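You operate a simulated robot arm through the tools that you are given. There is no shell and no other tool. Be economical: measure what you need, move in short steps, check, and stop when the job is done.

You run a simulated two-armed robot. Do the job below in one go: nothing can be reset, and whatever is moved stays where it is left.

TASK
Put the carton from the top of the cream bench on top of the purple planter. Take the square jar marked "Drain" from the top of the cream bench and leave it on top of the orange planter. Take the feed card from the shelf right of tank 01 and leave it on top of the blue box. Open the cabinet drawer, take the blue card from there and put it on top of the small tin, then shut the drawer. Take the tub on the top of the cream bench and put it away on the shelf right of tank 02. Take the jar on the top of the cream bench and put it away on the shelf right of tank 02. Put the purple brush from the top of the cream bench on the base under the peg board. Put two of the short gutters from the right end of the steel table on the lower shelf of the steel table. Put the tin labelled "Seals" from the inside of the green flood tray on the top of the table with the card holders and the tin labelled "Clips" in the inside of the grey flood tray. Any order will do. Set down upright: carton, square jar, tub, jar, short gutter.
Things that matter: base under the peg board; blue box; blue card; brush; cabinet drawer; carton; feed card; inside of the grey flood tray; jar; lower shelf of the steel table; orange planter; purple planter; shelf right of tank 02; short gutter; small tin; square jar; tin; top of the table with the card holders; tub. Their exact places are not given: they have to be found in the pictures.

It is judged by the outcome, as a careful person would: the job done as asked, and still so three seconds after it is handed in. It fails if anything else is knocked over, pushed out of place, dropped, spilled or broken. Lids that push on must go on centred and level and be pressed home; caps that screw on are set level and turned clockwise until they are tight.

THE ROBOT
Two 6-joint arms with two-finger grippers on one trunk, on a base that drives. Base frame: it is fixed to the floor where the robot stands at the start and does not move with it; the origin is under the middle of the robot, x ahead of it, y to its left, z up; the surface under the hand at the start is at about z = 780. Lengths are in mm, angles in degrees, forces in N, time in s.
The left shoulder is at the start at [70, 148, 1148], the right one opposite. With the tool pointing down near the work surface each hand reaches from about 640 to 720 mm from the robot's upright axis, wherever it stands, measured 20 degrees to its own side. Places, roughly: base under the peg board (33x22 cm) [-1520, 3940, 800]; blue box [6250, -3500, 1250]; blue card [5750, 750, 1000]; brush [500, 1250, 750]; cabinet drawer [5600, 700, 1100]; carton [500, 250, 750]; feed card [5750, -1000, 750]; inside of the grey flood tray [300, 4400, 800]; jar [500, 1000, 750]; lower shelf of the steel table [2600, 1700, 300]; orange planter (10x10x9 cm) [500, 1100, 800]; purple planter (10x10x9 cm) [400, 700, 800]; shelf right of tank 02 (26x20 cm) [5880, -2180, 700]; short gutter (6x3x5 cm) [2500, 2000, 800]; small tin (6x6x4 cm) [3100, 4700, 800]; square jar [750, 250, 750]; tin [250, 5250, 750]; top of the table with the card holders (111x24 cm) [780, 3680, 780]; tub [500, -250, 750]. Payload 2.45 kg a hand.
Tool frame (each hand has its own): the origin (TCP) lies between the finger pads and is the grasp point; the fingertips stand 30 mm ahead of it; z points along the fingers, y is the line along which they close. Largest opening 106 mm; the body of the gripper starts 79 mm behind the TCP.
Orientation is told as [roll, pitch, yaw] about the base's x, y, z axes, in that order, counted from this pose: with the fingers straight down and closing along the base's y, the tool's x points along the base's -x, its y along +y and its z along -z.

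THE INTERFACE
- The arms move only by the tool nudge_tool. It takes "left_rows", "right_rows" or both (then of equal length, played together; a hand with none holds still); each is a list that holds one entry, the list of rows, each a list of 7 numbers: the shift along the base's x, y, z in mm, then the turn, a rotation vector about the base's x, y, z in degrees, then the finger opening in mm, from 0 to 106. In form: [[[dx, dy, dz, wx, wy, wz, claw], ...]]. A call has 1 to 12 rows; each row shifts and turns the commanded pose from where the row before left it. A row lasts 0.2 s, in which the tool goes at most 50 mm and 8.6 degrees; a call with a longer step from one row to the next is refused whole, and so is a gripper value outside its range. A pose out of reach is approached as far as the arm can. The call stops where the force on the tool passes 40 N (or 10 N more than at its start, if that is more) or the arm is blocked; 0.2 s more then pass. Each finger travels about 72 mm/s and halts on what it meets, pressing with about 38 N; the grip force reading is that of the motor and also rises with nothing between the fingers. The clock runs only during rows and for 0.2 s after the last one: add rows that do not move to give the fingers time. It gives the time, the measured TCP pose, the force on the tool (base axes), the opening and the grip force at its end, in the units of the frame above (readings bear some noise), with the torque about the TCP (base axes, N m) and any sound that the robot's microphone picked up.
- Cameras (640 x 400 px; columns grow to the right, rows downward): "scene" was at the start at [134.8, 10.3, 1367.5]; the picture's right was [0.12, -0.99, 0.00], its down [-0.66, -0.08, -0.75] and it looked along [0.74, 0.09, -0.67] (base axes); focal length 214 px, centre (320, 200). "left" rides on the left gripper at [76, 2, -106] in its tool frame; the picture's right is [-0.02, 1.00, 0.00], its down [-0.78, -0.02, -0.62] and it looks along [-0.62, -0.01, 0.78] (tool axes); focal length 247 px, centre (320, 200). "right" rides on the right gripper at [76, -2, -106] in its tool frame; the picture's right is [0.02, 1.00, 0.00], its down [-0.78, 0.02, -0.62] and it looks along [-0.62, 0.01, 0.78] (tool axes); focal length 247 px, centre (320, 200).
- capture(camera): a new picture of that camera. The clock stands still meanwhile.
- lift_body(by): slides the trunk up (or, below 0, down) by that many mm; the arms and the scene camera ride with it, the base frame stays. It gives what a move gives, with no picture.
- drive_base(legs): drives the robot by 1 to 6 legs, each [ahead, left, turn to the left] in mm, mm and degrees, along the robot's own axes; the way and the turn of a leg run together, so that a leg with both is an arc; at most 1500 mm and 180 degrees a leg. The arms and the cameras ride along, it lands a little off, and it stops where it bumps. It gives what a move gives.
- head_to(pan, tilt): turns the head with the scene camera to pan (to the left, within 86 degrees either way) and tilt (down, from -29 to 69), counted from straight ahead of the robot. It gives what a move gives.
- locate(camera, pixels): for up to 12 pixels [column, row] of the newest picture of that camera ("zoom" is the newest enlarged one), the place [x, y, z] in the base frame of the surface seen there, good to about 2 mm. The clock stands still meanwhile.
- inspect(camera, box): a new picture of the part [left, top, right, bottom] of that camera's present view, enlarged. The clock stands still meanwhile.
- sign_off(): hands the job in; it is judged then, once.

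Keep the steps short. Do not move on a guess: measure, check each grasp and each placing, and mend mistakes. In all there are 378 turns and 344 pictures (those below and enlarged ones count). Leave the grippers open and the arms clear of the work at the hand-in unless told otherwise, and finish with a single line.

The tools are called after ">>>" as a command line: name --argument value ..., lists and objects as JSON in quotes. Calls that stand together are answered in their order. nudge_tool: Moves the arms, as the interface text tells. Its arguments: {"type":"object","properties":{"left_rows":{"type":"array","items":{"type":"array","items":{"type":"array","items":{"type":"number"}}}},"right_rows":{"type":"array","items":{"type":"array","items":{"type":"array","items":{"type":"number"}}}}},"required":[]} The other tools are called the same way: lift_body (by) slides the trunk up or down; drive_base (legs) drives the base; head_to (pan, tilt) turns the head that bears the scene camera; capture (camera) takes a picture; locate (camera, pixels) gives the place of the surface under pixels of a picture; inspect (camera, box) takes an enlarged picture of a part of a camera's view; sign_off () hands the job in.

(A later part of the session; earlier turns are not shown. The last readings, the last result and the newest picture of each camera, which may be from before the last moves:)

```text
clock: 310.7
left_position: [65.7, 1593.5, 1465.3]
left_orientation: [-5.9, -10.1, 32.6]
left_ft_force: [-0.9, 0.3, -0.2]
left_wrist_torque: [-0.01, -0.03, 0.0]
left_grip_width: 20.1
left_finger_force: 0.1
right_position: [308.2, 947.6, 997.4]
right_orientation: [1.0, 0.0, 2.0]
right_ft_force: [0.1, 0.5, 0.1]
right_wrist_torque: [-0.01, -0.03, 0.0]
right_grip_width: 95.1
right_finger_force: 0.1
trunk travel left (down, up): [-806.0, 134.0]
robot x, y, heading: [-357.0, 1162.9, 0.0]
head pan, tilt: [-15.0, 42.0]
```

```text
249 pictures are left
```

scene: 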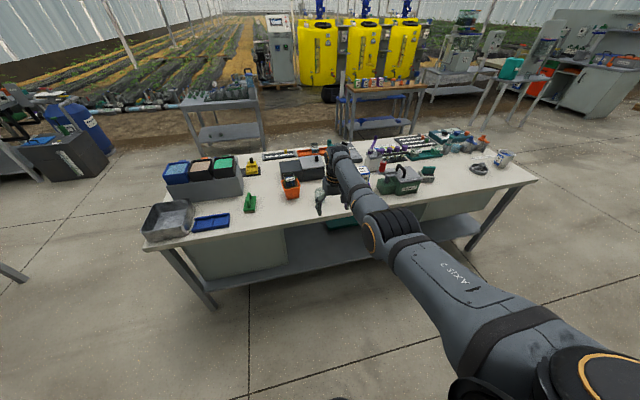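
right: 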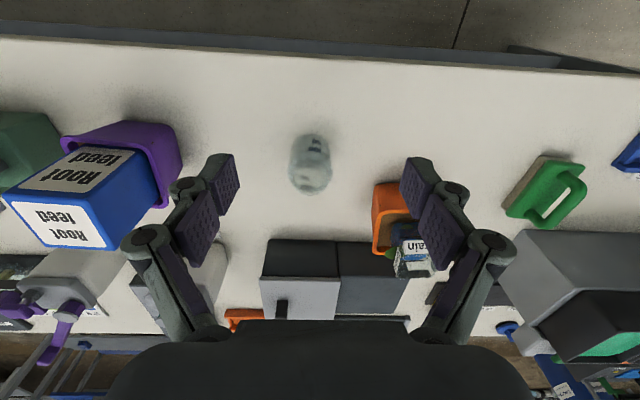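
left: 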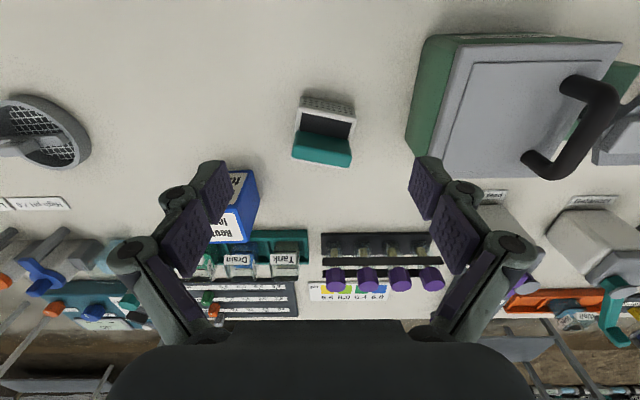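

>>> inspect --camera "right" --box '[260, 110, 360, 210]'

>>> locate --camera "right" --pixels '[[313, 143], [312, 133], [310, 160], [310, 175], [310, 190], [291, 175], [331, 175], [295, 140], [329, 140], [312, 198]]'

```text
4.00 times, centred on (310, 160) of right
```

zoom: 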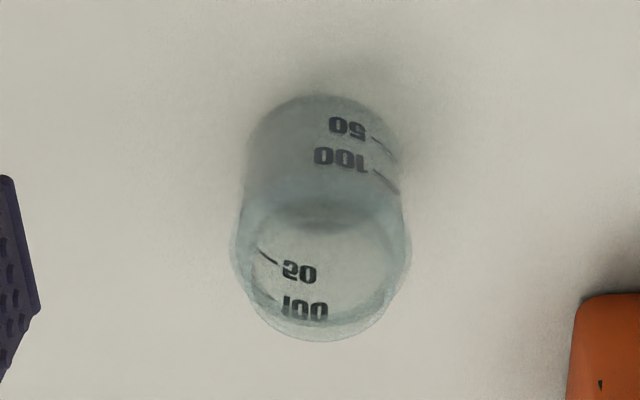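

```text
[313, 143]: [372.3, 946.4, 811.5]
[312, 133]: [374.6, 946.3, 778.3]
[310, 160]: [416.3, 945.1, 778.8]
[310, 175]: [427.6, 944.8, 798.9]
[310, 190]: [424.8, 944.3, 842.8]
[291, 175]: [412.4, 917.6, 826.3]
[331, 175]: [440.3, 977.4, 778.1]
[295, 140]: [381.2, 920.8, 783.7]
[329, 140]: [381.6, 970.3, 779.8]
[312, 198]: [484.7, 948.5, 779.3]
```

The jar is a Ø56 beaker at centre (400,946), top ≈848. Drive ahead 92, lower trunk 110, and check from above.

>>> drive_base --legs '[[92, 0, 0]]'

>>> lift_body --by -85

>>> capture --camera "right"

```text
clock: 311.8
left_position: [157.0, 1593.0, 1464.2]
left_orientation: [-6.0, -10.3, 32.7]
left_ft_force: [0.5, 0.0, 0.5]
left_wrist_torque: [0.01, -0.02, -0.02]
left_grip_width: 20.1
left_finger_force: 0.0
right_position: [399.0, 947.6, 998.4]
right_orientation: [0.9, -0.1, 2.0]
right_ft_force: [-0.8, 0.8, 0.3]
right_wrist_torque: [0.01, -0.02, 0.01]
right_grip_width: 94.9
right_finger_force: 0.1
trunk travel left (down, up): [-806.0, 134.0]
robot x, y, heading: [-267.0, 1165.5, 0.2]
head pan, tilt: [-15.0, 42.0]
```

```text
clock: 313.0
left_position: [161.6, 1593.6, 1380.4]
left_orientation: [-5.9, -10.2, 32.7]
left_ft_force: [0.3, -0.7, 0.0]
left_wrist_torque: [-0.02, 0.04, 0.01]
left_grip_width: 20.0
left_finger_force: 0.0
right_position: [403.9, 947.9, 909.5]
right_orientation: [1.0, 0.2, 2.0]
right_ft_force: [-0.1, 0.9, 0.0]
right_wrist_torque: [0.01, -0.03, 0.02]
right_grip_width: 94.9
right_finger_force: 0.0
trunk travel left (down, up): [-721.0, 219.0]
robot x, y, heading: [-268.4, 1164.1, 0.2]
head pan, tilt: [-15.0, 42.0]
```

```text
247 pictures are left
```

right: 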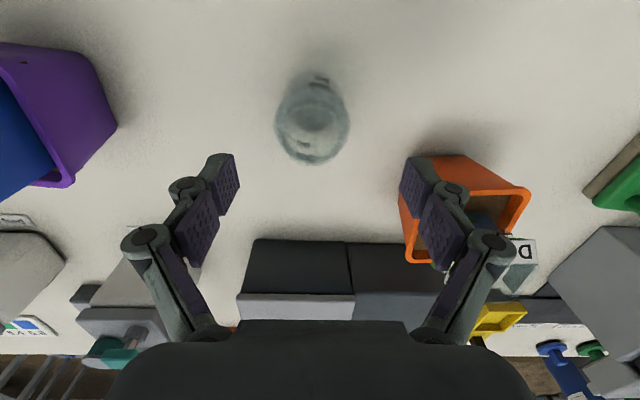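

Shift to (400,944.5), descend to z≈818, and close.

>>> nudge_tool --right_rows '[[[-4, -3, -30, 0, 0, 0, 95], [0, 0, -30, 0, 0, 0, 95], [0, 0, -20, 0, 0, 0, 95], [0, 0, -11, 0, 0, 0, 95], [0, 0, 0, 0, 0, 0, 95]]]'

>>> capture --camera "right"

```text
clock: 314.2
left_position: [162.9, 1594.9, 1379.1]
left_orientation: [-5.9, -10.1, 32.7]
left_ft_force: [-0.4, -1.0, 0.2]
left_wrist_torque: [0.03, -0.01, 0.01]
left_grip_width: 20.2
left_finger_force: 0.1
right_position: [385.9, 944.4, 824.3]
right_orientation: [1.0, 0.2, 1.9]
right_ft_force: [-0.1, 0.1, 0.0]
right_wrist_torque: [-0.02, 0.02, 0.0]
right_grip_width: 94.9
right_finger_force: 0.1
right hand out of reach, approached as far as the arm can: row 2, 3, 4
trunk travel left (down, up): [-721.0, 219.0]
robot x, y, heading: [-269.7, 1162.7, 0.0]
head pan, tilt: [-15.0, 42.0]
```

```text
246 pictures are left
```

right: 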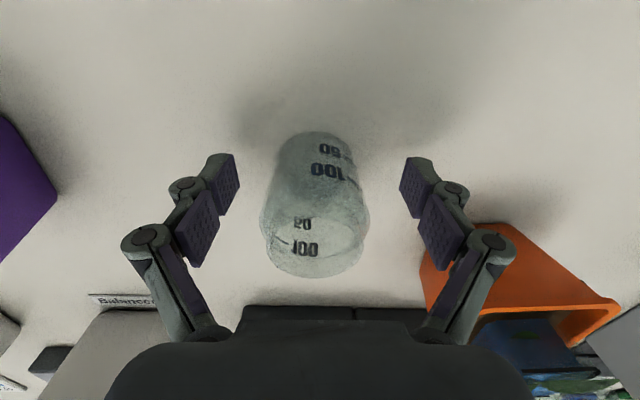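

Reach limit put the hand at x=386; I drive ahead 14.

>>> drive_base --legs '[[14, 0, 0]]'

>>> nudge_tool --right_rows '[[[0, 0, 0, 0, 0, 0, 95], [0, 0, 0, 0, 0, 0, 50], [0, 0, 0, 0, 0, 0, 30], [0, 0, 0, 0, 0, 0, 30], [0, 0, 0, 0, 0, 0, 30]]]'

>>> capture --camera "right"

```text
clock: 315.0
left_position: [171.4, 1593.7, 1380.2]
left_orientation: [-6.0, -10.3, 32.7]
left_ft_force: [-0.8, -0.3, 0.6]
left_wrist_torque: [-0.03, -0.03, 0.0]
left_grip_width: 19.7
left_finger_force: 0.3
right_position: [397.6, 944.1, 826.7]
right_orientation: [0.9, 0.0, 2.0]
right_ft_force: [0.1, 0.7, 0.2]
right_wrist_torque: [0.0, -0.03, 0.0]
right_grip_width: 95.0
right_finger_force: 0.1
trunk travel left (down, up): [-721.0, 219.0]
robot x, y, heading: [-261.2, 1166.3, 0.2]
head pan, tilt: [-15.0, 42.0]
```

```text
clock: 316.2
left_position: [175.6, 1594.7, 1379.2]
left_orientation: [-5.9, -10.2, 32.7]
left_ft_force: [-1.2, 0.3, 0.1]
left_wrist_torque: [0.0, 0.01, -0.01]
left_grip_width: 20.2
left_finger_force: 0.1
right_position: [398.8, 945.7, 826.2]
right_orientation: [0.9, 0.1, 2.0]
right_ft_force: [-0.9, -0.7, 6.7]
right_wrist_torque: [0.09, 0.14, -0.01]
right_grip_width: 56.5
right_finger_force: 38.1
trunk travel left (down, up): [-721.0, 219.0]
robot x, y, heading: [-255.4, 1165.7, -0.0]
head pan, tilt: [-15.0, 42.0]
```

```text
245 pictures are left
```

right: 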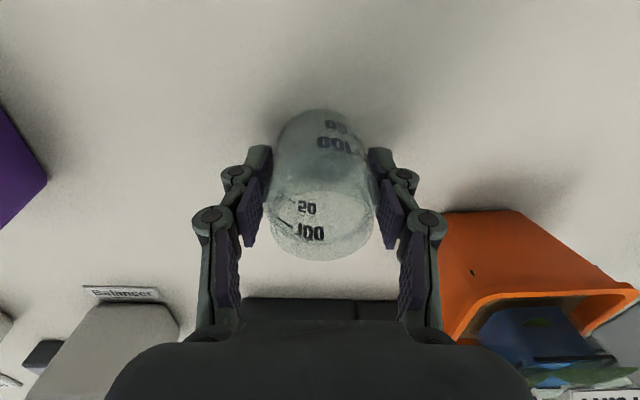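

Gripped at 56.5 mm. Lift slowly.

>>> nudge_tool --right_rows '[[[0, 0, 4, 0, 0, 0, 30], [0, 0, 8, 0, 0, 0, 30], [0, 0, 12, 0, 0, 0, 30], [0, 0, 16, 0, 0, 0, 30], [0, 0, 20, 0, 0, 0, 30], [0, 0, 20, 0, 0, 0, 30], [0, 0, 0, 0, 0, 0, 30]]]'

>>> lift_body --by 140

>>> capture --camera "right"

```text
clock: 317.8
left_position: [177.0, 1594.5, 1377.9]
left_orientation: [-5.8, -10.2, 32.7]
left_ft_force: [-0.9, -0.1, -0.1]
left_wrist_torque: [-0.01, 0.02, -0.02]
left_grip_width: 20.0
left_finger_force: 0.0
right_position: [420.9, 944.1, 898.1]
right_orientation: [1.0, 0.5, 1.9]
right_ft_force: [-0.4, 0.2, 0.0]
right_wrist_torque: [0.0, 0.01, 0.02]
right_grip_width: 56.5
right_finger_force: 38.4
right hand out of reach, approached as far as the arm can: row 2, 3, 4, 5, 6
trunk travel left (down, up): [-721.0, 219.0]
robot x, y, heading: [-255.4, 1164.2, 0.2]
head pan, tilt: [-15.0, 42.0]
```

```text
clock: 319.4
left_position: [176.9, 1594.4, 1518.2]
left_orientation: [-5.9, -10.1, 32.7]
left_ft_force: [0.3, -0.2, -0.6]
left_wrist_torque: [-0.04, 0.01, 0.0]
left_grip_width: 20.0
left_finger_force: 0.0
right_position: [419.4, 944.9, 1038.9]
right_orientation: [1.0, 0.4, 2.0]
right_ft_force: [-0.2, 0.4, -0.7]
right_wrist_torque: [0.03, 0.0, -0.01]
right_grip_width: 56.4
right_finger_force: 38.3
trunk travel left (down, up): [-861.0, 79.0]
robot x, y, heading: [-255.0, 1163.7, -0.0]
head pan, tilt: [-15.0, 42.0]
```

```text
244 pictures are left
```

right: 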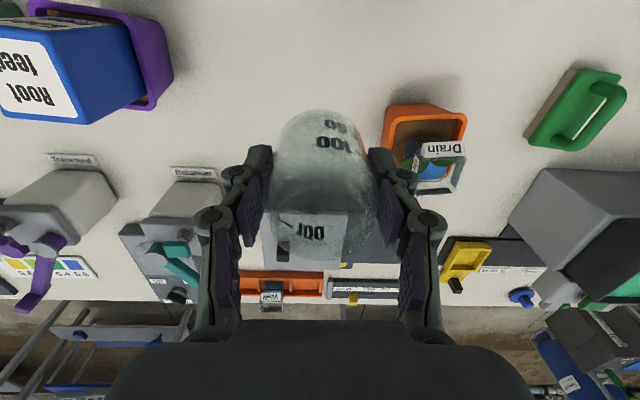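

Jar held. I drive around the bench's right end, then look ahead towards the tanks.

>>> drive_base --legs '[[-350, 0, 0], [0, -1500, 0], [0, -900, 0], [1500, 0, 0]]'

>>> head_to --pan 0 --tilt 15

>>> capture --camera "scene"

```text
clock: 340.0
left_position: [1297.5, -829.1, 1519.4]
left_orientation: [-5.9, -10.3, 32.2]
left_ft_force: [0.0, 0.0, 0.2]
left_wrist_torque: [0.0, -0.02, 0.01]
left_grip_width: 19.8
left_finger_force: 0.0
right_position: [1532.8, -1480.6, 1039.4]
right_orientation: [1.0, 0.3, 1.4]
right_ft_force: [-1.3, 0.0, 0.0]
right_wrist_torque: [-0.01, 0.01, -0.02]
right_grip_width: 55.6
right_finger_force: 38.1
trunk travel left (down, up): [-861.0, 79.0]
robot x, y, heading: [860.0, -1255.2, -0.5]
head pan, tilt: [-15.0, 42.0]
```

```text
clock: 340.9
left_position: [1297.8, -828.8, 1518.6]
left_orientation: [-5.8, -10.2, 32.1]
left_ft_force: [-0.7, -0.7, -0.1]
left_wrist_torque: [-0.02, 0.03, 0.02]
left_grip_width: 20.1
left_finger_force: 0.0
right_position: [1532.6, -1481.1, 1038.9]
right_orientation: [1.0, 0.4, 1.4]
right_ft_force: [0.1, 0.0, -1.2]
right_wrist_torque: [0.01, 0.01, -0.01]
right_grip_width: 55.4
right_finger_force: 38.3
trunk travel left (down, up): [-861.0, 79.0]
robot x, y, heading: [861.9, -1252.8, -0.6]
head pan, tilt: [0.0, 15.0]
```

```text
243 pictures are left
```

scene: 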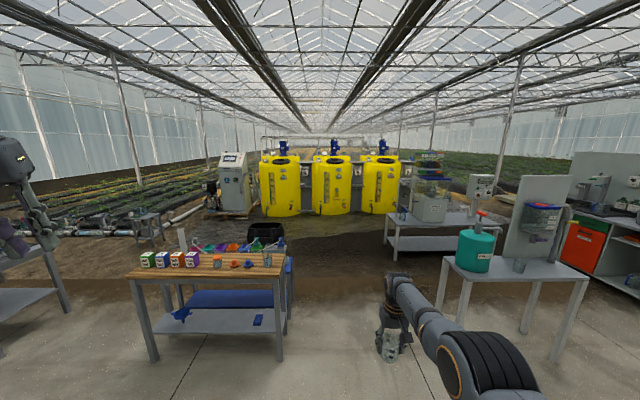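

I look closer at the tanks and cabinet.

>>> inspect --camera "scene" --box '[200, 130, 460, 250]'

>>> locate --camera "scene" --pixels '[[237, 185], [282, 190], [332, 190], [380, 190], [430, 210], [445, 165], [308, 200], [357, 200], [403, 200], [480, 250], [430, 215], [410, 260]]'

```text
2.46 times, centred on (330, 190) of scene
```

zoom: 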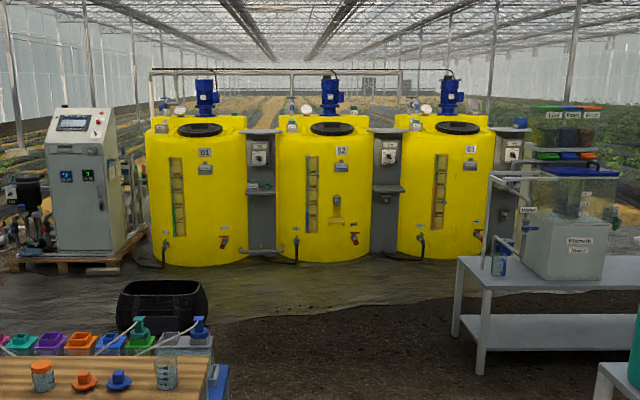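

```text
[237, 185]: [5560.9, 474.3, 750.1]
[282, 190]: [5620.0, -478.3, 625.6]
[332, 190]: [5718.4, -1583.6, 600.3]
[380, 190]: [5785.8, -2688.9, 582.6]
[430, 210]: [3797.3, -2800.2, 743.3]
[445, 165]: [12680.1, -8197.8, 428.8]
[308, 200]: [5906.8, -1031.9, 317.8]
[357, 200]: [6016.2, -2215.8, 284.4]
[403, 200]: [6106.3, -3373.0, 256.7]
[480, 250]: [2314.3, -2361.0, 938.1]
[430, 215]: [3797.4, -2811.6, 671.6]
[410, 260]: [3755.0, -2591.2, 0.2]
```

I measure the passage edges: wooden table's right end and the green-barrel table's left end.

>>> locate --camera "scene" --pixels '[[282, 278], [284, 340], [290, 262], [446, 258], [445, 290], [438, 310], [400, 215], [265, 232], [283, 245], [390, 245]]'

```text
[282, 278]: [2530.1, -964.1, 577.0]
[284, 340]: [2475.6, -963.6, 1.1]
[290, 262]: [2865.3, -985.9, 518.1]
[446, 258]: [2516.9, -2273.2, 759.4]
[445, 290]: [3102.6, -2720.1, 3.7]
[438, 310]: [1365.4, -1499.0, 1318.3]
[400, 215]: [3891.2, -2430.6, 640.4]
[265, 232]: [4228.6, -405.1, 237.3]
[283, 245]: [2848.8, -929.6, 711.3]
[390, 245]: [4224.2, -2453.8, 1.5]
```

Corridor y −990…−2270. Drive at y≈−1600 for 3 m, then look.

>>> drive_base --legs '[[0, -350, 0.6], [1500, 0, 0], [1500, 0, 0], [600, -300, 0]]'

>>> head_to --pan -5 --tilt 25

>>> capture --camera "scene"

```text
clock: 360.5
left_position: [4868.2, -1502.7, 1517.8]
left_orientation: [-6.0, -10.2, 31.9]
left_ft_force: [-0.3, -0.4, 0.6]
left_wrist_torque: [0.01, -0.02, 0.01]
left_grip_width: 20.2
left_finger_force: 0.1
right_position: [5102.8, -2155.7, 1039.5]
right_orientation: [0.9, 0.2, 1.1]
right_ft_force: [-0.4, -0.4, -0.3]
right_wrist_torque: [-0.03, -0.01, 0.03]
right_grip_width: 49.6
right_finger_force: 38.1
trunk travel left (down, up): [-861.0, 79.0]
robot x, y, heading: [4433.6, -1927.1, -0.9]
head pan, tilt: [0.0, 15.0]
```

```text
clock: 361.2
left_position: [4869.8, -1503.6, 1518.1]
left_orientation: [-5.9, -10.2, 31.9]
left_ft_force: [-0.3, 0.5, -0.1]
left_wrist_torque: [-0.02, 0.02, 0.0]
left_grip_width: 19.9
left_finger_force: 0.1
right_position: [5103.9, -2156.3, 1038.7]
right_orientation: [1.1, 0.5, 1.1]
right_ft_force: [-0.5, -0.1, 0.6]
right_wrist_torque: [-0.03, 0.02, 0.02]
right_grip_width: 49.4
right_finger_force: 37.8
trunk travel left (down, up): [-861.0, 79.0]
robot x, y, heading: [4434.0, -1928.7, -0.7]
head pan, tilt: [-5.0, 25.0]
```

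```text
241 pictures are left
```

scene: 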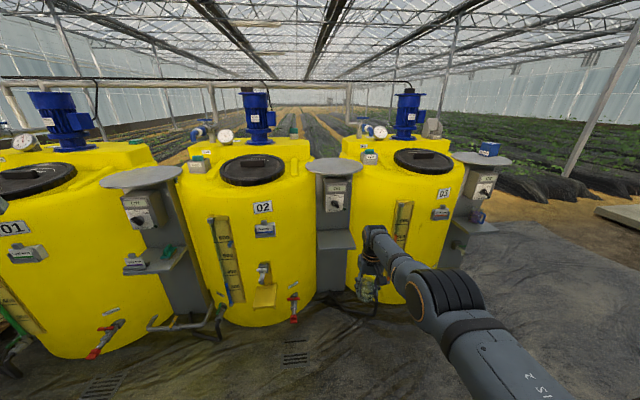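

The grip width went down to 49 mm; I check the jar at once.

>>> capture --camera "right"

>>> inspect --camera "scene" --box '[110, 140, 510, 330]'

```text
240 pictures are left
```

right: 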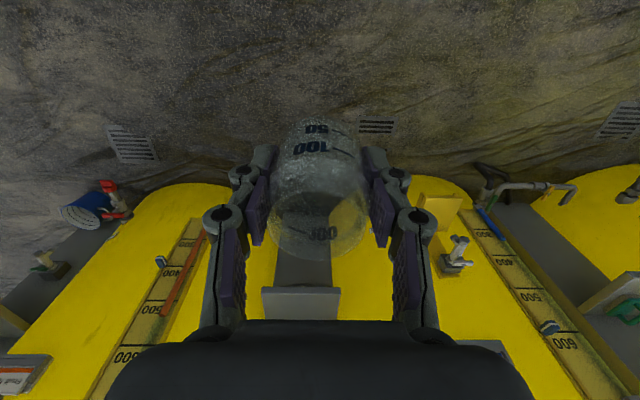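

```text
1.60 times, centred on (310, 235) of scene
```

zoom: 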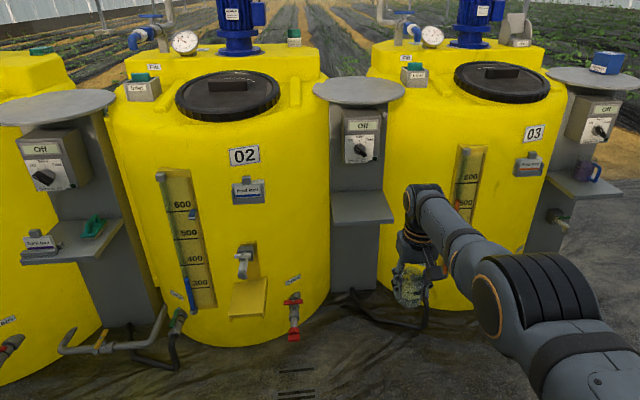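

I zoom on the jar in the gripper.

>>> inspect --camera "right" --box '[220, 90, 420, 280]'

>>> locate --camera "scene" --pixels '[[335, 241], [325, 236], [345, 236], [337, 247], [335, 180], [168, 262], [165, 252], [153, 266], [472, 226], [490, 150], [265, 205], [265, 296]]'

```text
2.11 times, centred on (320, 185) of right
```

zoom: 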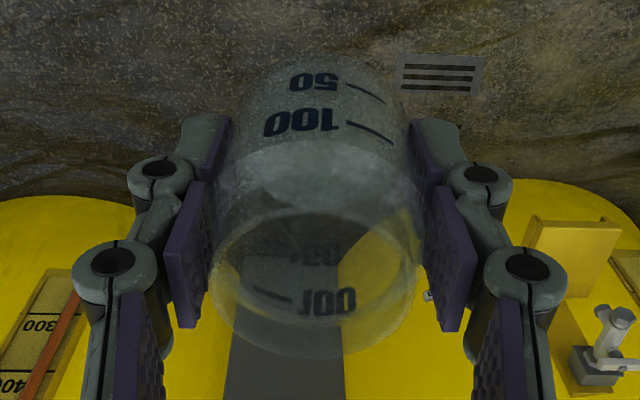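

```text
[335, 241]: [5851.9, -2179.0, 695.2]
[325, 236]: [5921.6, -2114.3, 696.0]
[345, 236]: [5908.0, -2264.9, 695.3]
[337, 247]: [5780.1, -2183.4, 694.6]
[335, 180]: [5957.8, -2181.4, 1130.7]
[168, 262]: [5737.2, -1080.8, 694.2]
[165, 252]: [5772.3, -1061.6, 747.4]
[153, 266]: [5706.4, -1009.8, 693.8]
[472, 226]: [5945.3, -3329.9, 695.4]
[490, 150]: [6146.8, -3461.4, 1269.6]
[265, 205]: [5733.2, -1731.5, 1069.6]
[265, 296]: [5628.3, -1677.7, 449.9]
```

Shelf at z 695, front edge x≈5775, y −2310…−2050. I lower the trunk 268 first (below the disc on the post), then drive in.

>>> lift_body --by -266

>>> drive_base --legs '[[620, 48, 0.8]]'

>>> capture --camera "scene"

>>> capture --camera "right"

```text
clock: 363.9
left_position: [4869.4, -1502.8, 1253.1]
left_orientation: [-5.9, -10.2, 32.0]
left_ft_force: [0.6, 0.1, 0.7]
left_wrist_torque: [-0.03, -0.01, 0.01]
left_grip_width: 19.9
left_finger_force: 0.1
right_position: [5103.6, -2157.5, 772.7]
right_orientation: [1.0, 0.3, 1.3]
right_ft_force: [-0.7, 0.5, 0.4]
right_wrist_torque: [-0.01, 0.01, 0.0]
right_grip_width: 49.2
right_finger_force: 38.1
trunk travel left (down, up): [-595.0, 345.0]
robot x, y, heading: [4431.8, -1928.3, -0.9]
head pan, tilt: [-5.0, 25.0]
```

```text
clock: 367.4
left_position: [5483.7, -1450.7, 1252.8]
left_orientation: [-5.8, -10.2, 33.0]
left_ft_force: [0.1, -0.1, -0.8]
left_wrist_torque: [0.0, -0.01, 0.01]
left_grip_width: 19.9
left_finger_force: 0.0
right_position: [5730.7, -2098.3, 773.5]
right_orientation: [1.0, 0.4, 2.3]
right_ft_force: [0.1, -0.2, -0.7]
right_wrist_torque: [0.01, -0.02, 0.03]
right_grip_width: 49.0
right_finger_force: 38.0
trunk travel left (down, up): [-595.0, 345.0]
robot x, y, heading: [5053.2, -1880.1, 0.2]
head pan, tilt: [-5.0, 25.0]
```

```text
237 pictures are left
```

scene: 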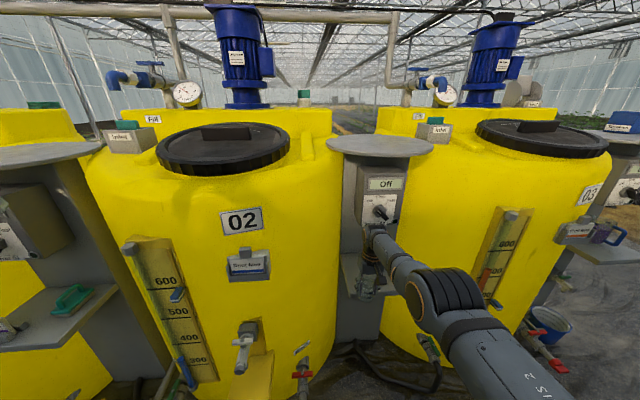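

```text
236 pictures are left
```

right: 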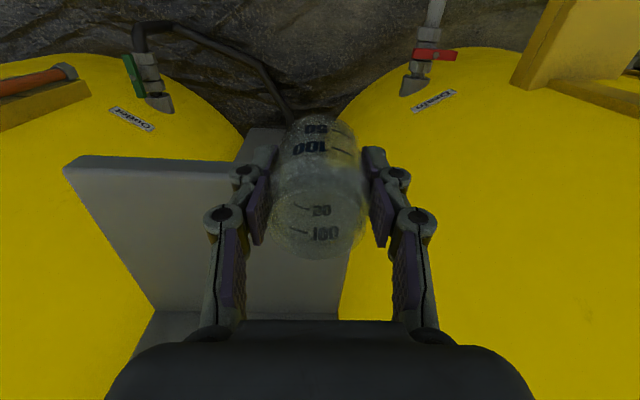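

Grip is steady. I measure the shelf's corners from this view and the tank surface.

>>> locate --camera "right" --pixels '[[70, 167], [235, 172], [160, 300], [200, 300], [240, 290], [335, 300], [345, 270], [400, 200], [360, 290], [110, 260], [265, 150]]'

>>> inspect --camera "scene" --box '[310, 190, 450, 310]'

```text
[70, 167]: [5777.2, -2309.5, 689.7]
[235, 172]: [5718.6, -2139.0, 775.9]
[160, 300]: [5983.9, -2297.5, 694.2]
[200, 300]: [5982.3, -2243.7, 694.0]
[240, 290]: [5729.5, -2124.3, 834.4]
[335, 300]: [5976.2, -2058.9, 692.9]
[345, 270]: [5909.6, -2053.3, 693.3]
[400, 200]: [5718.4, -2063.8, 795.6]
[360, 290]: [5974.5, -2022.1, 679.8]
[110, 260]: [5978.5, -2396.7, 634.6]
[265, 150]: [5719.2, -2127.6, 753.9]
```

```text
3.33 times, centred on (380, 250) of scene
```

zoom: 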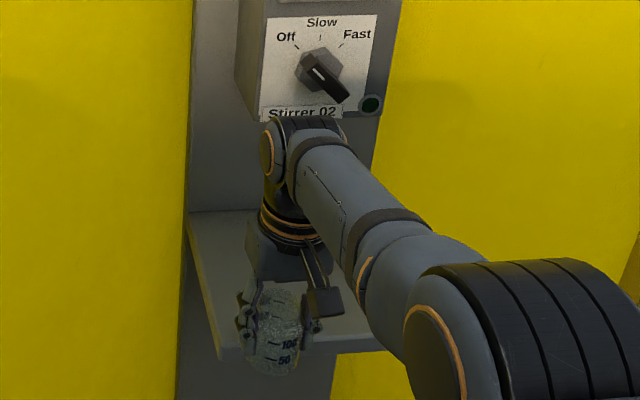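

>>> locate --camera "zoom" --pixels '[[325, 80], [340, 95], [270, 110], [290, 30], [290, 122], [330, 130], [268, 150], [215, 180], [370, 100]]'

```text
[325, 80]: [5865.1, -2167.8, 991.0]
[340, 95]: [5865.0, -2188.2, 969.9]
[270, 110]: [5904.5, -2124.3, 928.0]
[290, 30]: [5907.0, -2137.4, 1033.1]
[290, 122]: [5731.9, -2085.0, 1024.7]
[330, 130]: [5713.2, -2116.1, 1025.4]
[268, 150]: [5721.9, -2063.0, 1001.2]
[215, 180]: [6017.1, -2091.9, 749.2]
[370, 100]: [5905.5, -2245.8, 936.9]
```

Stirrer knob sticks out to x≈5865 at z≈980, so I keep the wrist in front of it: jar target TCP x≈5812, y≈−2106. Drive ahead 80, right 8.

>>> drive_base --legs '[[80, -8, 0]]'

>>> nudge_tool --right_rows '[[[0, 0, -12, 0, 0, 0, 30], [0, 0, -8, 0, 0, 0, 30], [0, 0, -5, 0, 0, 0, 30], [0, 0, 0, 0, 0, 0, 30]]]'

>>> inspect --camera "scene" --box '[310, 190, 450, 310]'

```text
clock: 368.5
left_position: [5564.3, -1456.9, 1253.2]
left_orientation: [-6.0, -10.1, 33.1]
left_ft_force: [0.0, 0.4, -0.3]
left_wrist_torque: [-0.01, 0.06, 0.03]
left_grip_width: 19.8
left_finger_force: 0.0
right_position: [5810.9, -2105.3, 773.6]
right_orientation: [1.0, 0.2, 2.4]
right_ft_force: [0.1, -0.1, -0.1]
right_wrist_torque: [-0.01, 0.03, -0.01]
right_grip_width: 49.0
right_finger_force: 38.0
trunk travel left (down, up): [-595.0, 345.0]
robot x, y, heading: [5137.0, -1886.3, 0.3]
head pan, tilt: [-5.0, 25.0]
```

```text
clock: 369.5
left_position: [5564.4, -1457.3, 1252.8]
left_orientation: [-5.9, -10.2, 33.2]
left_ft_force: [-0.5, 0.0, 0.2]
left_wrist_torque: [0.03, 0.0, -0.01]
left_grip_width: 20.1
left_finger_force: 0.1
right_position: [5805.9, -2104.0, 749.2]
right_orientation: [1.0, 0.4, 2.4]
right_ft_force: [-0.2, 0.4, -0.9]
right_wrist_torque: [0.0, -0.01, -0.03]
right_grip_width: 49.0
right_finger_force: 37.8
right hand out of reach, approached as far as the arm can: row 3
trunk travel left (down, up): [-595.0, 345.0]
robot x, y, heading: [5136.5, -1891.7, 0.1]
head pan, tilt: [-5.0, 25.0]
```

```text
3.33 times, centred on (380, 250) of scene
```

zoom: 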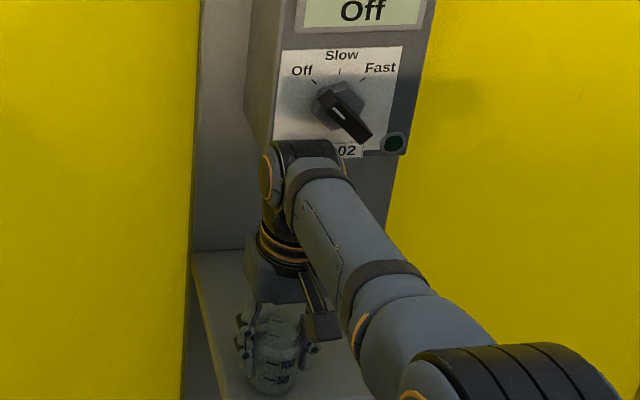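

Close to the shelf; the arm is at its reach limit, so I use the trunk for 5 mm and then tiny hand steps.

>>> lift_body --by -5

>>> nudge_tool --right_rows '[[[-2, 0, -1, 0, 0, 0, 30], [-1, 0, -1, 0, 0, 0, 30], [-1, 0, -1, 0, 0, 0, 30], [0, 0, 0, 0, 0, 0, 30]]]'

```text
clock: 370.0
left_position: [5562.8, -1456.5, 1248.0]
left_orientation: [-6.0, -10.2, 33.1]
left_ft_force: [-0.6, 0.6, -0.1]
left_wrist_torque: [0.0, 0.01, 0.0]
left_grip_width: 20.0
left_finger_force: 0.1
right_position: [5806.5, -2103.3, 745.7]
right_orientation: [0.9, 0.2, 2.4]
right_ft_force: [-0.6, 0.2, 9.0]
right_wrist_torque: [-0.29, 0.12, 0.02]
right_grip_width: 49.0
right_finger_force: 37.9
trunk travel left (down, up): [-590.0, 350.0]
robot x, y, heading: [5133.1, -1887.5, 0.4]
head pan, tilt: [-5.0, 25.0]
```

```text
clock: 371.0
left_position: [5561.7, -1455.4, 1248.6]
left_orientation: [-6.0, -10.3, 33.1]
left_ft_force: [-0.5, -1.0, -0.5]
left_wrist_torque: [-0.04, 0.0, 0.0]
left_grip_width: 20.2
left_finger_force: 0.2
right_position: [5803.3, -2103.5, 744.6]
right_orientation: [0.9, 0.0, 2.4]
right_ft_force: [8.6, 0.5, 24.2]
right_wrist_torque: [-0.34, -0.07, 0.13]
right_grip_width: 49.1
right_finger_force: 37.9
trunk travel left (down, up): [-590.0, 350.0]
robot x, y, heading: [5133.3, -1890.5, 0.3]
head pan, tilt: [-5.0, 25.0]
```

Standing on the shelf. Relieve the pressure and open gently.

>>> nudge_tool --right_rows '[[[3, 0, 2.5, 0, 0, 0, 30], [0, 0, 0, 0, 0, 0, 56], [0, 0, 0, 0, 0, 0, 66], [0, 0, 0, 0, 0, 0, 74], [0, 0, 0, 0, 0, 0, 74]]]'

>>> capture --camera "right"

```text
clock: 372.2
left_position: [5563.5, -1455.7, 1247.1]
left_orientation: [-5.9, -10.2, 33.0]
left_ft_force: [-0.1, -0.9, 0.1]
left_wrist_torque: [0.02, 0.0, -0.01]
left_grip_width: 20.3
left_finger_force: 0.1
right_position: [5805.2, -2103.5, 743.5]
right_orientation: [1.0, 0.4, 2.5]
right_ft_force: [-0.3, 0.1, 0.0]
right_wrist_torque: [0.01, -0.02, -0.02]
right_grip_width: 73.8
right_finger_force: 0.0
trunk travel left (down, up): [-590.0, 350.0]
robot x, y, heading: [5133.9, -1889.8, 0.4]
head pan, tilt: [-5.0, 25.0]
```

```text
233 pictures are left
```

right: 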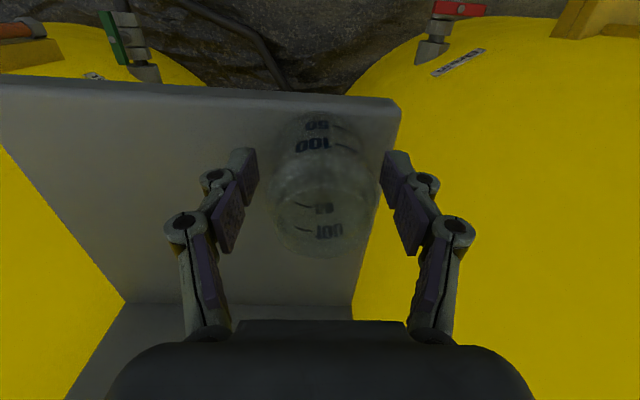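

The jar stands, near the front edge. I measure how far it is in.

>>> inspect --camera "right" --box '[240, 80, 410, 280]'

>>> locate --camera "right" --pixels '[[240, 93], [350, 98], [315, 113], [315, 122], [315, 145], [318, 233], [318, 250], [392, 105], [365, 240]]'

```text
2.00 times, centred on (325, 180) of right
```

zoom: 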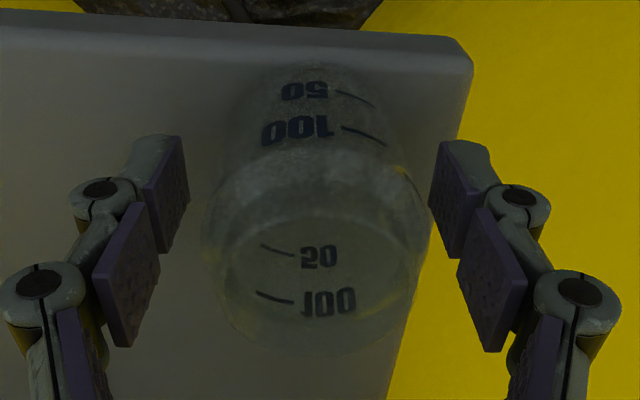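

```text
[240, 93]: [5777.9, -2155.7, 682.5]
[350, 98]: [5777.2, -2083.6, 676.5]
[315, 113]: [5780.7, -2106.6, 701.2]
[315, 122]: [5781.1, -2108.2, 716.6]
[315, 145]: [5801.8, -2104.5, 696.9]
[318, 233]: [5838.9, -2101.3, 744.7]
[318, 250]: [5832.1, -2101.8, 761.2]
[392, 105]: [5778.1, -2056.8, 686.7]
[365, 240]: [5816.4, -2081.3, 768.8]
```

It stands fully on the shelf (x 5780–5836). I draw the fingers straight back with the arm, then drive back.

>>> nudge_tool --right_rows '[[[-15, 0, 0, 0, 0, 0, 76], [-20, 0, 0, 0, 0, 0, 76], [-20, 0, 0, 0, 0, 0, 76], [-10, 0, 0, 0, 0, 0, 76]]]'

>>> drive_base --legs '[[-450, 0, 0]]'

>>> capture --camera "scene"

```text
clock: 373.2
left_position: [5563.0, -1455.8, 1248.7]
left_orientation: [-5.9, -10.2, 33.1]
left_ft_force: [-0.2, -0.5, 0.4]
left_wrist_torque: [0.01, -0.02, 0.0]
left_grip_width: 20.3
left_finger_force: 0.2
right_position: [5740.1, -2103.3, 742.7]
right_orientation: [1.1, 0.4, 2.4]
right_ft_force: [0.1, 0.4, 0.0]
right_wrist_torque: [-0.01, 0.01, -0.02]
right_grip_width: 76.1
right_finger_force: 0.2
trunk travel left (down, up): [-590.0, 350.0]
robot x, y, heading: [5134.0, -1887.2, 0.5]
head pan, tilt: [-5.0, 25.0]
```

```text
clock: 375.9
left_position: [5115.6, -1459.3, 1249.0]
left_orientation: [-5.9, -10.2, 33.0]
left_ft_force: [0.0, 0.0, 0.7]
left_wrist_torque: [0.06, 0.05, -0.01]
left_grip_width: 19.9
left_finger_force: 0.0
right_position: [5291.3, -2107.1, 743.0]
right_orientation: [1.1, 0.4, 2.4]
right_ft_force: [0.5, 0.2, -0.1]
right_wrist_torque: [0.03, 0.03, -0.02]
right_grip_width: 76.0
right_finger_force: 0.0
trunk travel left (down, up): [-590.0, 350.0]
robot x, y, heading: [4687.5, -1896.1, 0.7]
head pan, tilt: [-5.0, 25.0]
```

```text
231 pictures are left
```

scene: 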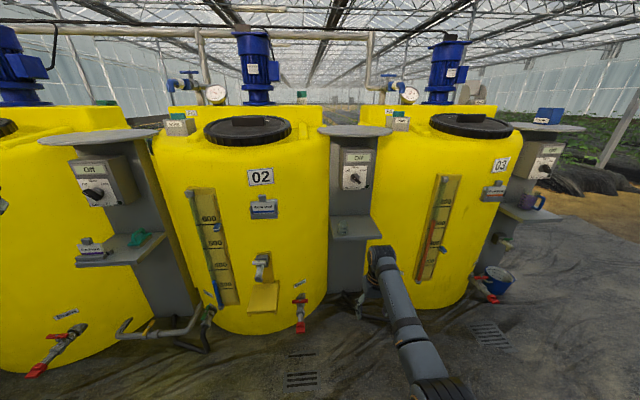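

Jar stands on shelf 02. Now the shelf right of tank 01: look at the card and the green item.

>>> inspect --camera "scene" --box '[40, 120, 200, 290]'

>>> inspect --camera "scene" --box '[470, 90, 600, 230]'

>>> locate --camera "scene" --pixels '[[88, 242], [88, 252], [140, 238], [110, 260], [75, 262], [165, 245], [549, 115], [545, 122], [560, 125]]'

```text
2.35 times, centred on (120, 205) of scene
```

zoom: 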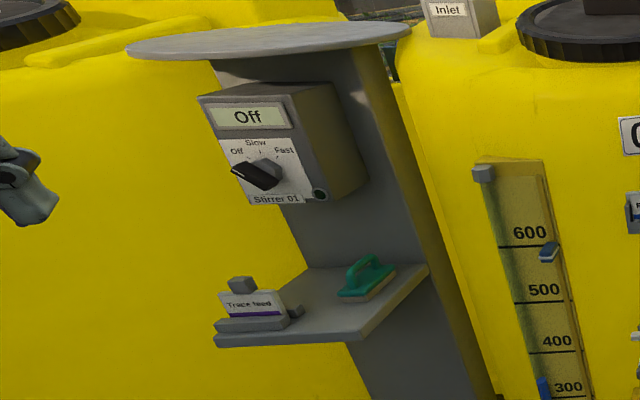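

```text
2.86 times, centred on (535, 160) of scene
```

zoom: 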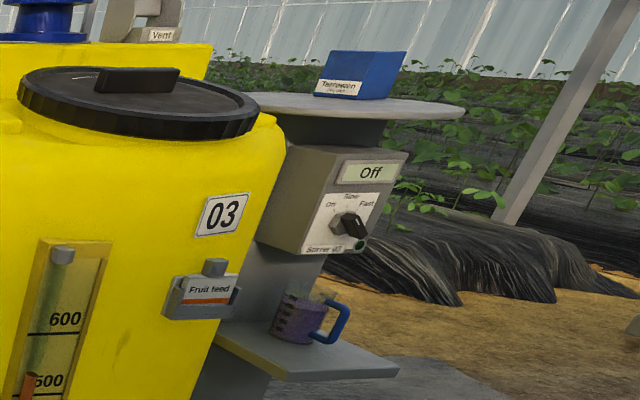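

```text
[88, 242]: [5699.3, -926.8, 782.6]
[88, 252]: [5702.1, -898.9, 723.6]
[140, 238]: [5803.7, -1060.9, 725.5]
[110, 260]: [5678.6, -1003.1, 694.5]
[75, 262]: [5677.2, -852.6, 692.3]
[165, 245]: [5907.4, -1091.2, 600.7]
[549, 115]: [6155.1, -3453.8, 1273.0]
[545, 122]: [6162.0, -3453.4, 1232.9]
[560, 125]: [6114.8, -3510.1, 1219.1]
```

The feed card ("Trace feed") stands in a holder with a grey tab on top, around (5700,−927). I check pipes and the black tub for a free way.

>>> locate --camera "scene" --pixels '[[122, 328], [155, 332], [208, 318], [60, 342], [32, 370], [300, 315]]'

>>> head_to --pan 60 --tilt 30

>>> capture --camera "scene"

```text
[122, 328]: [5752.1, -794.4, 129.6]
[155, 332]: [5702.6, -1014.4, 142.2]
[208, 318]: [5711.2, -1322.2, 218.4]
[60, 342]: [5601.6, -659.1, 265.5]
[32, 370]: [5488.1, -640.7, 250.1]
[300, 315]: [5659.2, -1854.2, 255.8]
```

```text
clock: 377.3
left_position: [5114.6, -1459.7, 1247.3]
left_orientation: [-5.9, -10.2, 33.0]
left_ft_force: [0.3, -0.6, -0.3]
left_wrist_torque: [0.01, 0.02, 0.01]
left_grip_width: 20.1
left_finger_force: 0.1
right_position: [5291.8, -2106.3, 742.8]
right_orientation: [1.0, 0.4, 2.3]
right_ft_force: [-0.3, 0.8, -0.6]
right_wrist_torque: [-0.02, -0.02, -0.04]
right_grip_width: 75.8
right_finger_force: 0.0
trunk travel left (down, up): [-590.0, 350.0]
robot x, y, heading: [4681.9, -1891.1, 0.3]
head pan, tilt: [60.0, 30.0]
```

```text
228 pictures are left
```

scene: 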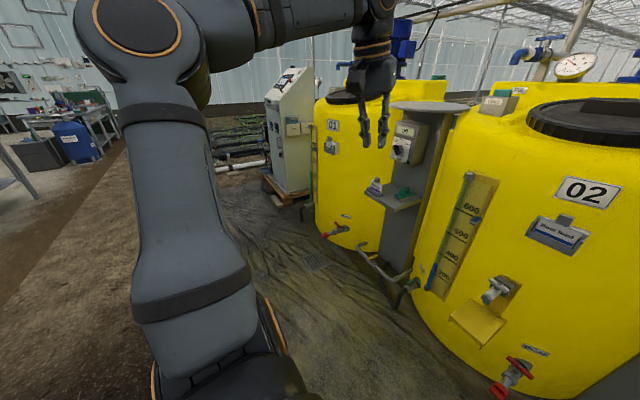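

Way is free at x≈4900. Raise the trunk 230, drive ahead 215, then left 1180.

>>> lift_body --by 230

>>> drive_base --legs '[[215, 0, -0.4], [0, 1180, 0]]'

>>> head_to --pan -10 --tilt 40

>>> capture --camera "scene"

>>> capture --camera "right"

```text
clock: 379.7
left_position: [5116.1, -1461.3, 1477.9]
left_orientation: [-5.9, -10.2, 33.0]
left_ft_force: [-0.6, 0.2, 0.0]
left_wrist_torque: [0.0, 0.01, 0.03]
left_grip_width: 20.1
left_finger_force: 0.0
right_position: [5291.8, -2106.6, 972.1]
right_orientation: [0.9, 0.4, 2.4]
right_ft_force: [0.8, 0.8, -0.1]
right_wrist_torque: [0.03, 0.01, -0.01]
right_grip_width: 76.0
right_finger_force: 0.1
trunk travel left (down, up): [-820.0, 120.0]
robot x, y, heading: [4685.7, -1892.1, 0.3]
head pan, tilt: [60.0, 30.0]
```

```text
clock: 386.9
left_position: [5331.7, -290.3, 1478.3]
left_orientation: [-5.8, -10.3, 32.6]
left_ft_force: [0.5, 0.0, 0.9]
left_wrist_torque: [0.02, -0.01, 0.0]
left_grip_width: 19.9
left_finger_force: 0.0
right_position: [5504.0, -937.2, 973.8]
right_orientation: [1.0, 0.4, 1.9]
right_ft_force: [1.0, -0.2, 0.0]
right_wrist_torque: [0.0, 0.0, -0.03]
right_grip_width: 75.9
right_finger_force: 0.0
trunk travel left (down, up): [-820.0, 120.0]
robot x, y, heading: [4898.3, -721.5, -0.0]
head pan, tilt: [60.0, 30.0]
```

```text
clock: 388.3
left_position: [5331.8, -289.8, 1477.4]
left_orientation: [-5.8, -10.2, 32.6]
left_ft_force: [-0.1, 0.3, 0.7]
left_wrist_torque: [-0.02, -0.01, -0.02]
left_grip_width: 20.1
left_finger_force: 0.1
right_position: [5503.8, -938.4, 973.7]
right_orientation: [1.0, 0.4, 1.8]
right_ft_force: [0.2, 0.1, 0.2]
right_wrist_torque: [0.0, 0.01, 0.01]
right_grip_width: 75.9
right_finger_force: 0.0
trunk travel left (down, up): [-820.0, 120.0]
robot x, y, heading: [4897.7, -719.6, 0.2]
head pan, tilt: [-10.0, 40.0]
```

```text
227 pictures are left
```

scene: 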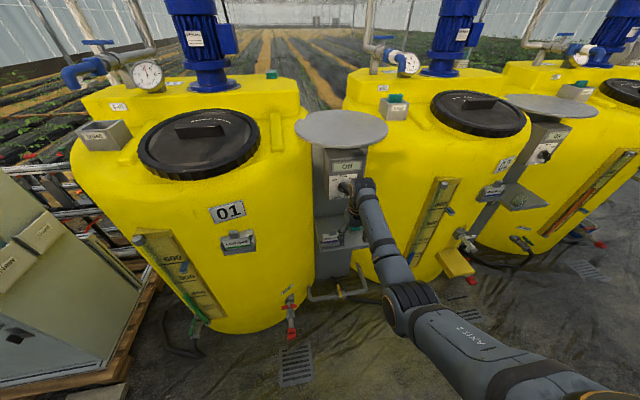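

```text
226 pictures are left
```

right: 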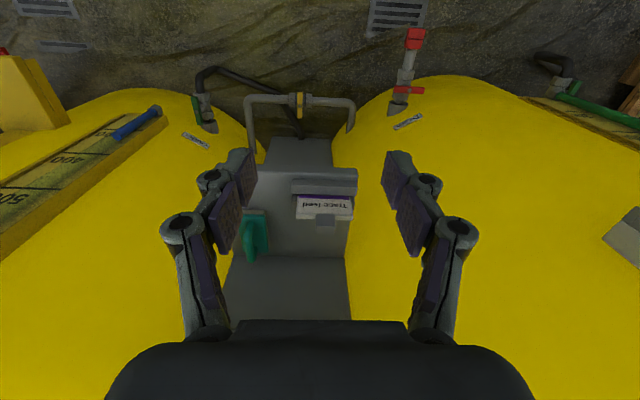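

>>> inspect --camera "right" --box '[230, 150, 400, 270]'

>>> locate --camera "right" --pixels '[[325, 218], [325, 225], [317, 220], [334, 220], [325, 205], [300, 205], [350, 205], [292, 188], [356, 185], [325, 195], [255, 230]]'

```text
3.33 times, centred on (315, 210) of right
```

zoom: 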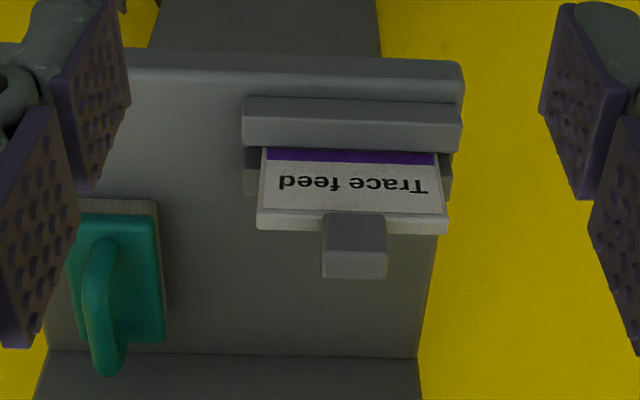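

```text
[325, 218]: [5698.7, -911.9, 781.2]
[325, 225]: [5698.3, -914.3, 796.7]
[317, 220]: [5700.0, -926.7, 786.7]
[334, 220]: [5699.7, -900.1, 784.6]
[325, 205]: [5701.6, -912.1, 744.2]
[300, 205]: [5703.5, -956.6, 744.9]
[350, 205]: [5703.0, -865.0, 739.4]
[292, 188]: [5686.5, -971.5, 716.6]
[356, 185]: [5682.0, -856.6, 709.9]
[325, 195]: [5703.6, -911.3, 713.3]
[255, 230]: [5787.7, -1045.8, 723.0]
```

Tab: x≈5699–5712, y −928…−898, z 772–798. I check disc and knob of post 01, and lower the trunk 125 before going in.

>>> locate --camera "scene" --pixels '[[342, 147], [342, 125], [345, 186], [338, 180], [318, 160], [370, 160]]'

>>> lift_body --by -122

>>> drive_base --legs '[[130, 25, 0]]'

>>> capture --camera "right"

```text
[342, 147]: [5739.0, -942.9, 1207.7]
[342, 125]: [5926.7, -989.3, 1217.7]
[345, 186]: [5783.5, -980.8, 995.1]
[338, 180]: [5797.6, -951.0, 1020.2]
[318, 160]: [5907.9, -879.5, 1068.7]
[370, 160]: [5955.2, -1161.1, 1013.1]
```

```text
clock: 389.9
left_position: [5333.3, -290.2, 1356.5]
left_orientation: [-6.0, -10.2, 32.6]
left_ft_force: [-0.1, 0.0, 0.1]
left_wrist_torque: [0.01, 0.01, -0.01]
left_grip_width: 19.9
left_finger_force: 0.1
right_position: [5504.6, -937.4, 851.1]
right_orientation: [1.1, 0.3, 1.8]
right_ft_force: [0.0, -0.8, 0.0]
right_wrist_torque: [0.03, -0.02, -0.01]
right_grip_width: 75.7
right_finger_force: 0.1
trunk travel left (down, up): [-698.0, 242.0]
robot x, y, heading: [4898.7, -717.2, -0.0]
head pan, tilt: [-10.0, 40.0]
```

```text
clock: 391.1
left_position: [5460.8, -265.2, 1356.6]
left_orientation: [-5.9, -10.4, 32.6]
left_ft_force: [-0.8, -0.3, 0.5]
left_wrist_torque: [-0.01, -0.01, 0.01]
left_grip_width: 20.0
left_finger_force: 0.1
right_position: [5633.6, -913.2, 852.1]
right_orientation: [1.0, 0.3, 2.0]
right_ft_force: [-0.4, 0.5, -0.3]
right_wrist_torque: [0.04, -0.02, -0.02]
right_grip_width: 76.1
right_finger_force: 0.1
trunk travel left (down, up): [-698.0, 242.0]
robot x, y, heading: [5027.2, -692.0, -0.1]
head pan, tilt: [-10.0, 40.0]
```

```text
224 pictures are left
```

right: 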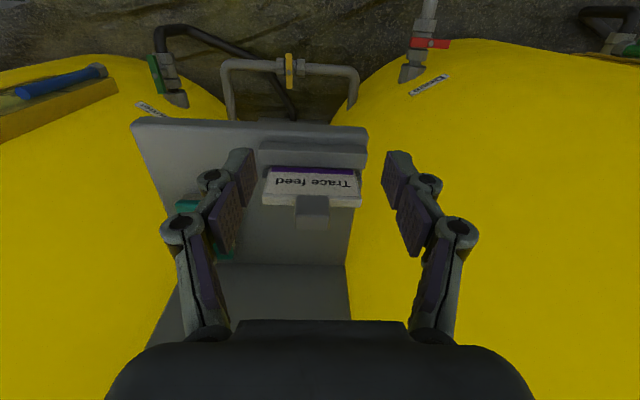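

>>> locate --camera "right" --pixels '[[312, 203], [312, 215], [312, 226], [298, 212], [327, 212], [270, 200], [355, 200]]'

>>> inspect --camera "right" --box '[250, 140, 380, 240]'

```text
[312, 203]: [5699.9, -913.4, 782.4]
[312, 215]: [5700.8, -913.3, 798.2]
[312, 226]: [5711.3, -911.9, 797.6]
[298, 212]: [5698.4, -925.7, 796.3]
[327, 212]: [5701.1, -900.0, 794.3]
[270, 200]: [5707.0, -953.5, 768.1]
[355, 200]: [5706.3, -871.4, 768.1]
```

```text
4.00 times, centred on (315, 190) of right
```

zoom: 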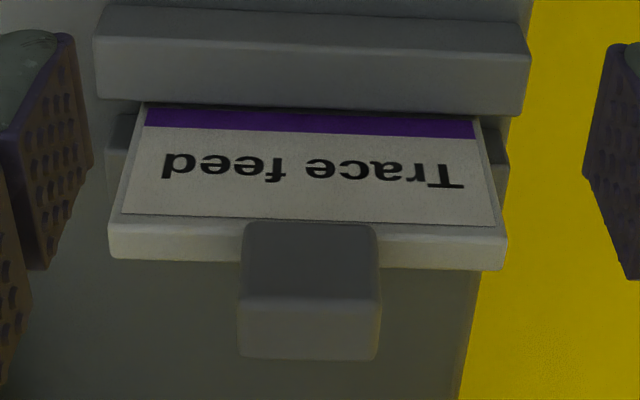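

Tab centre (5707,−913), z 770–798. Move over it with 55 mm opening to TCP z 803 (tips just above the card's edge), then close.

>>> nudge_tool --right_rows '[[[25, 0, 0, 0, 0, 0, 56], [25, 0, 0, 0, 0, 0, 56], [23, 0, -8, 0, 0, 0, 56], [0, 0, -20, 0, 0, 0, 56], [0, 0, -20, 0, 0, 0, 56], [0, 0, 0, 0, 0, 0, 56]]]'

>>> capture --camera "right"

```text
clock: 392.6
left_position: [5461.6, -265.0, 1355.7]
left_orientation: [-5.8, -10.2, 32.7]
left_ft_force: [0.1, -0.2, 0.6]
left_wrist_torque: [-0.01, 0.01, 0.05]
left_grip_width: 20.0
left_finger_force: 0.0
right_position: [5686.9, -913.1, 810.4]
right_orientation: [1.0, 0.3, 2.0]
right_ft_force: [0.1, 0.9, -0.2]
right_wrist_torque: [-0.01, 0.0, -0.02]
right_grip_width: 55.7
right_finger_force: 0.1
right hand out of reach, approached as far as the arm can: row 3, 5
trunk travel left (down, up): [-698.0, 242.0]
robot x, y, heading: [5029.7, -693.7, -0.0]
head pan, tilt: [-10.0, 40.0]
```

```text
222 pictures are left
```

right: 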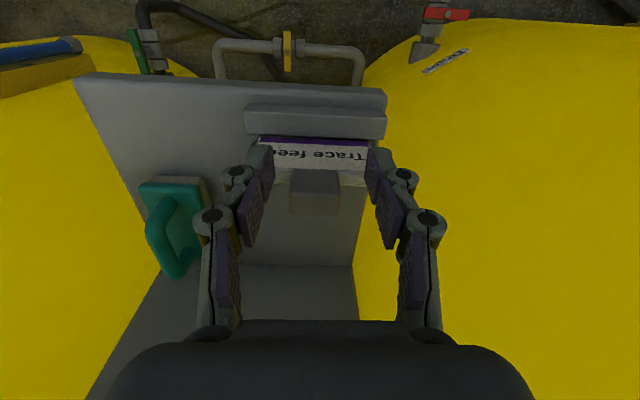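

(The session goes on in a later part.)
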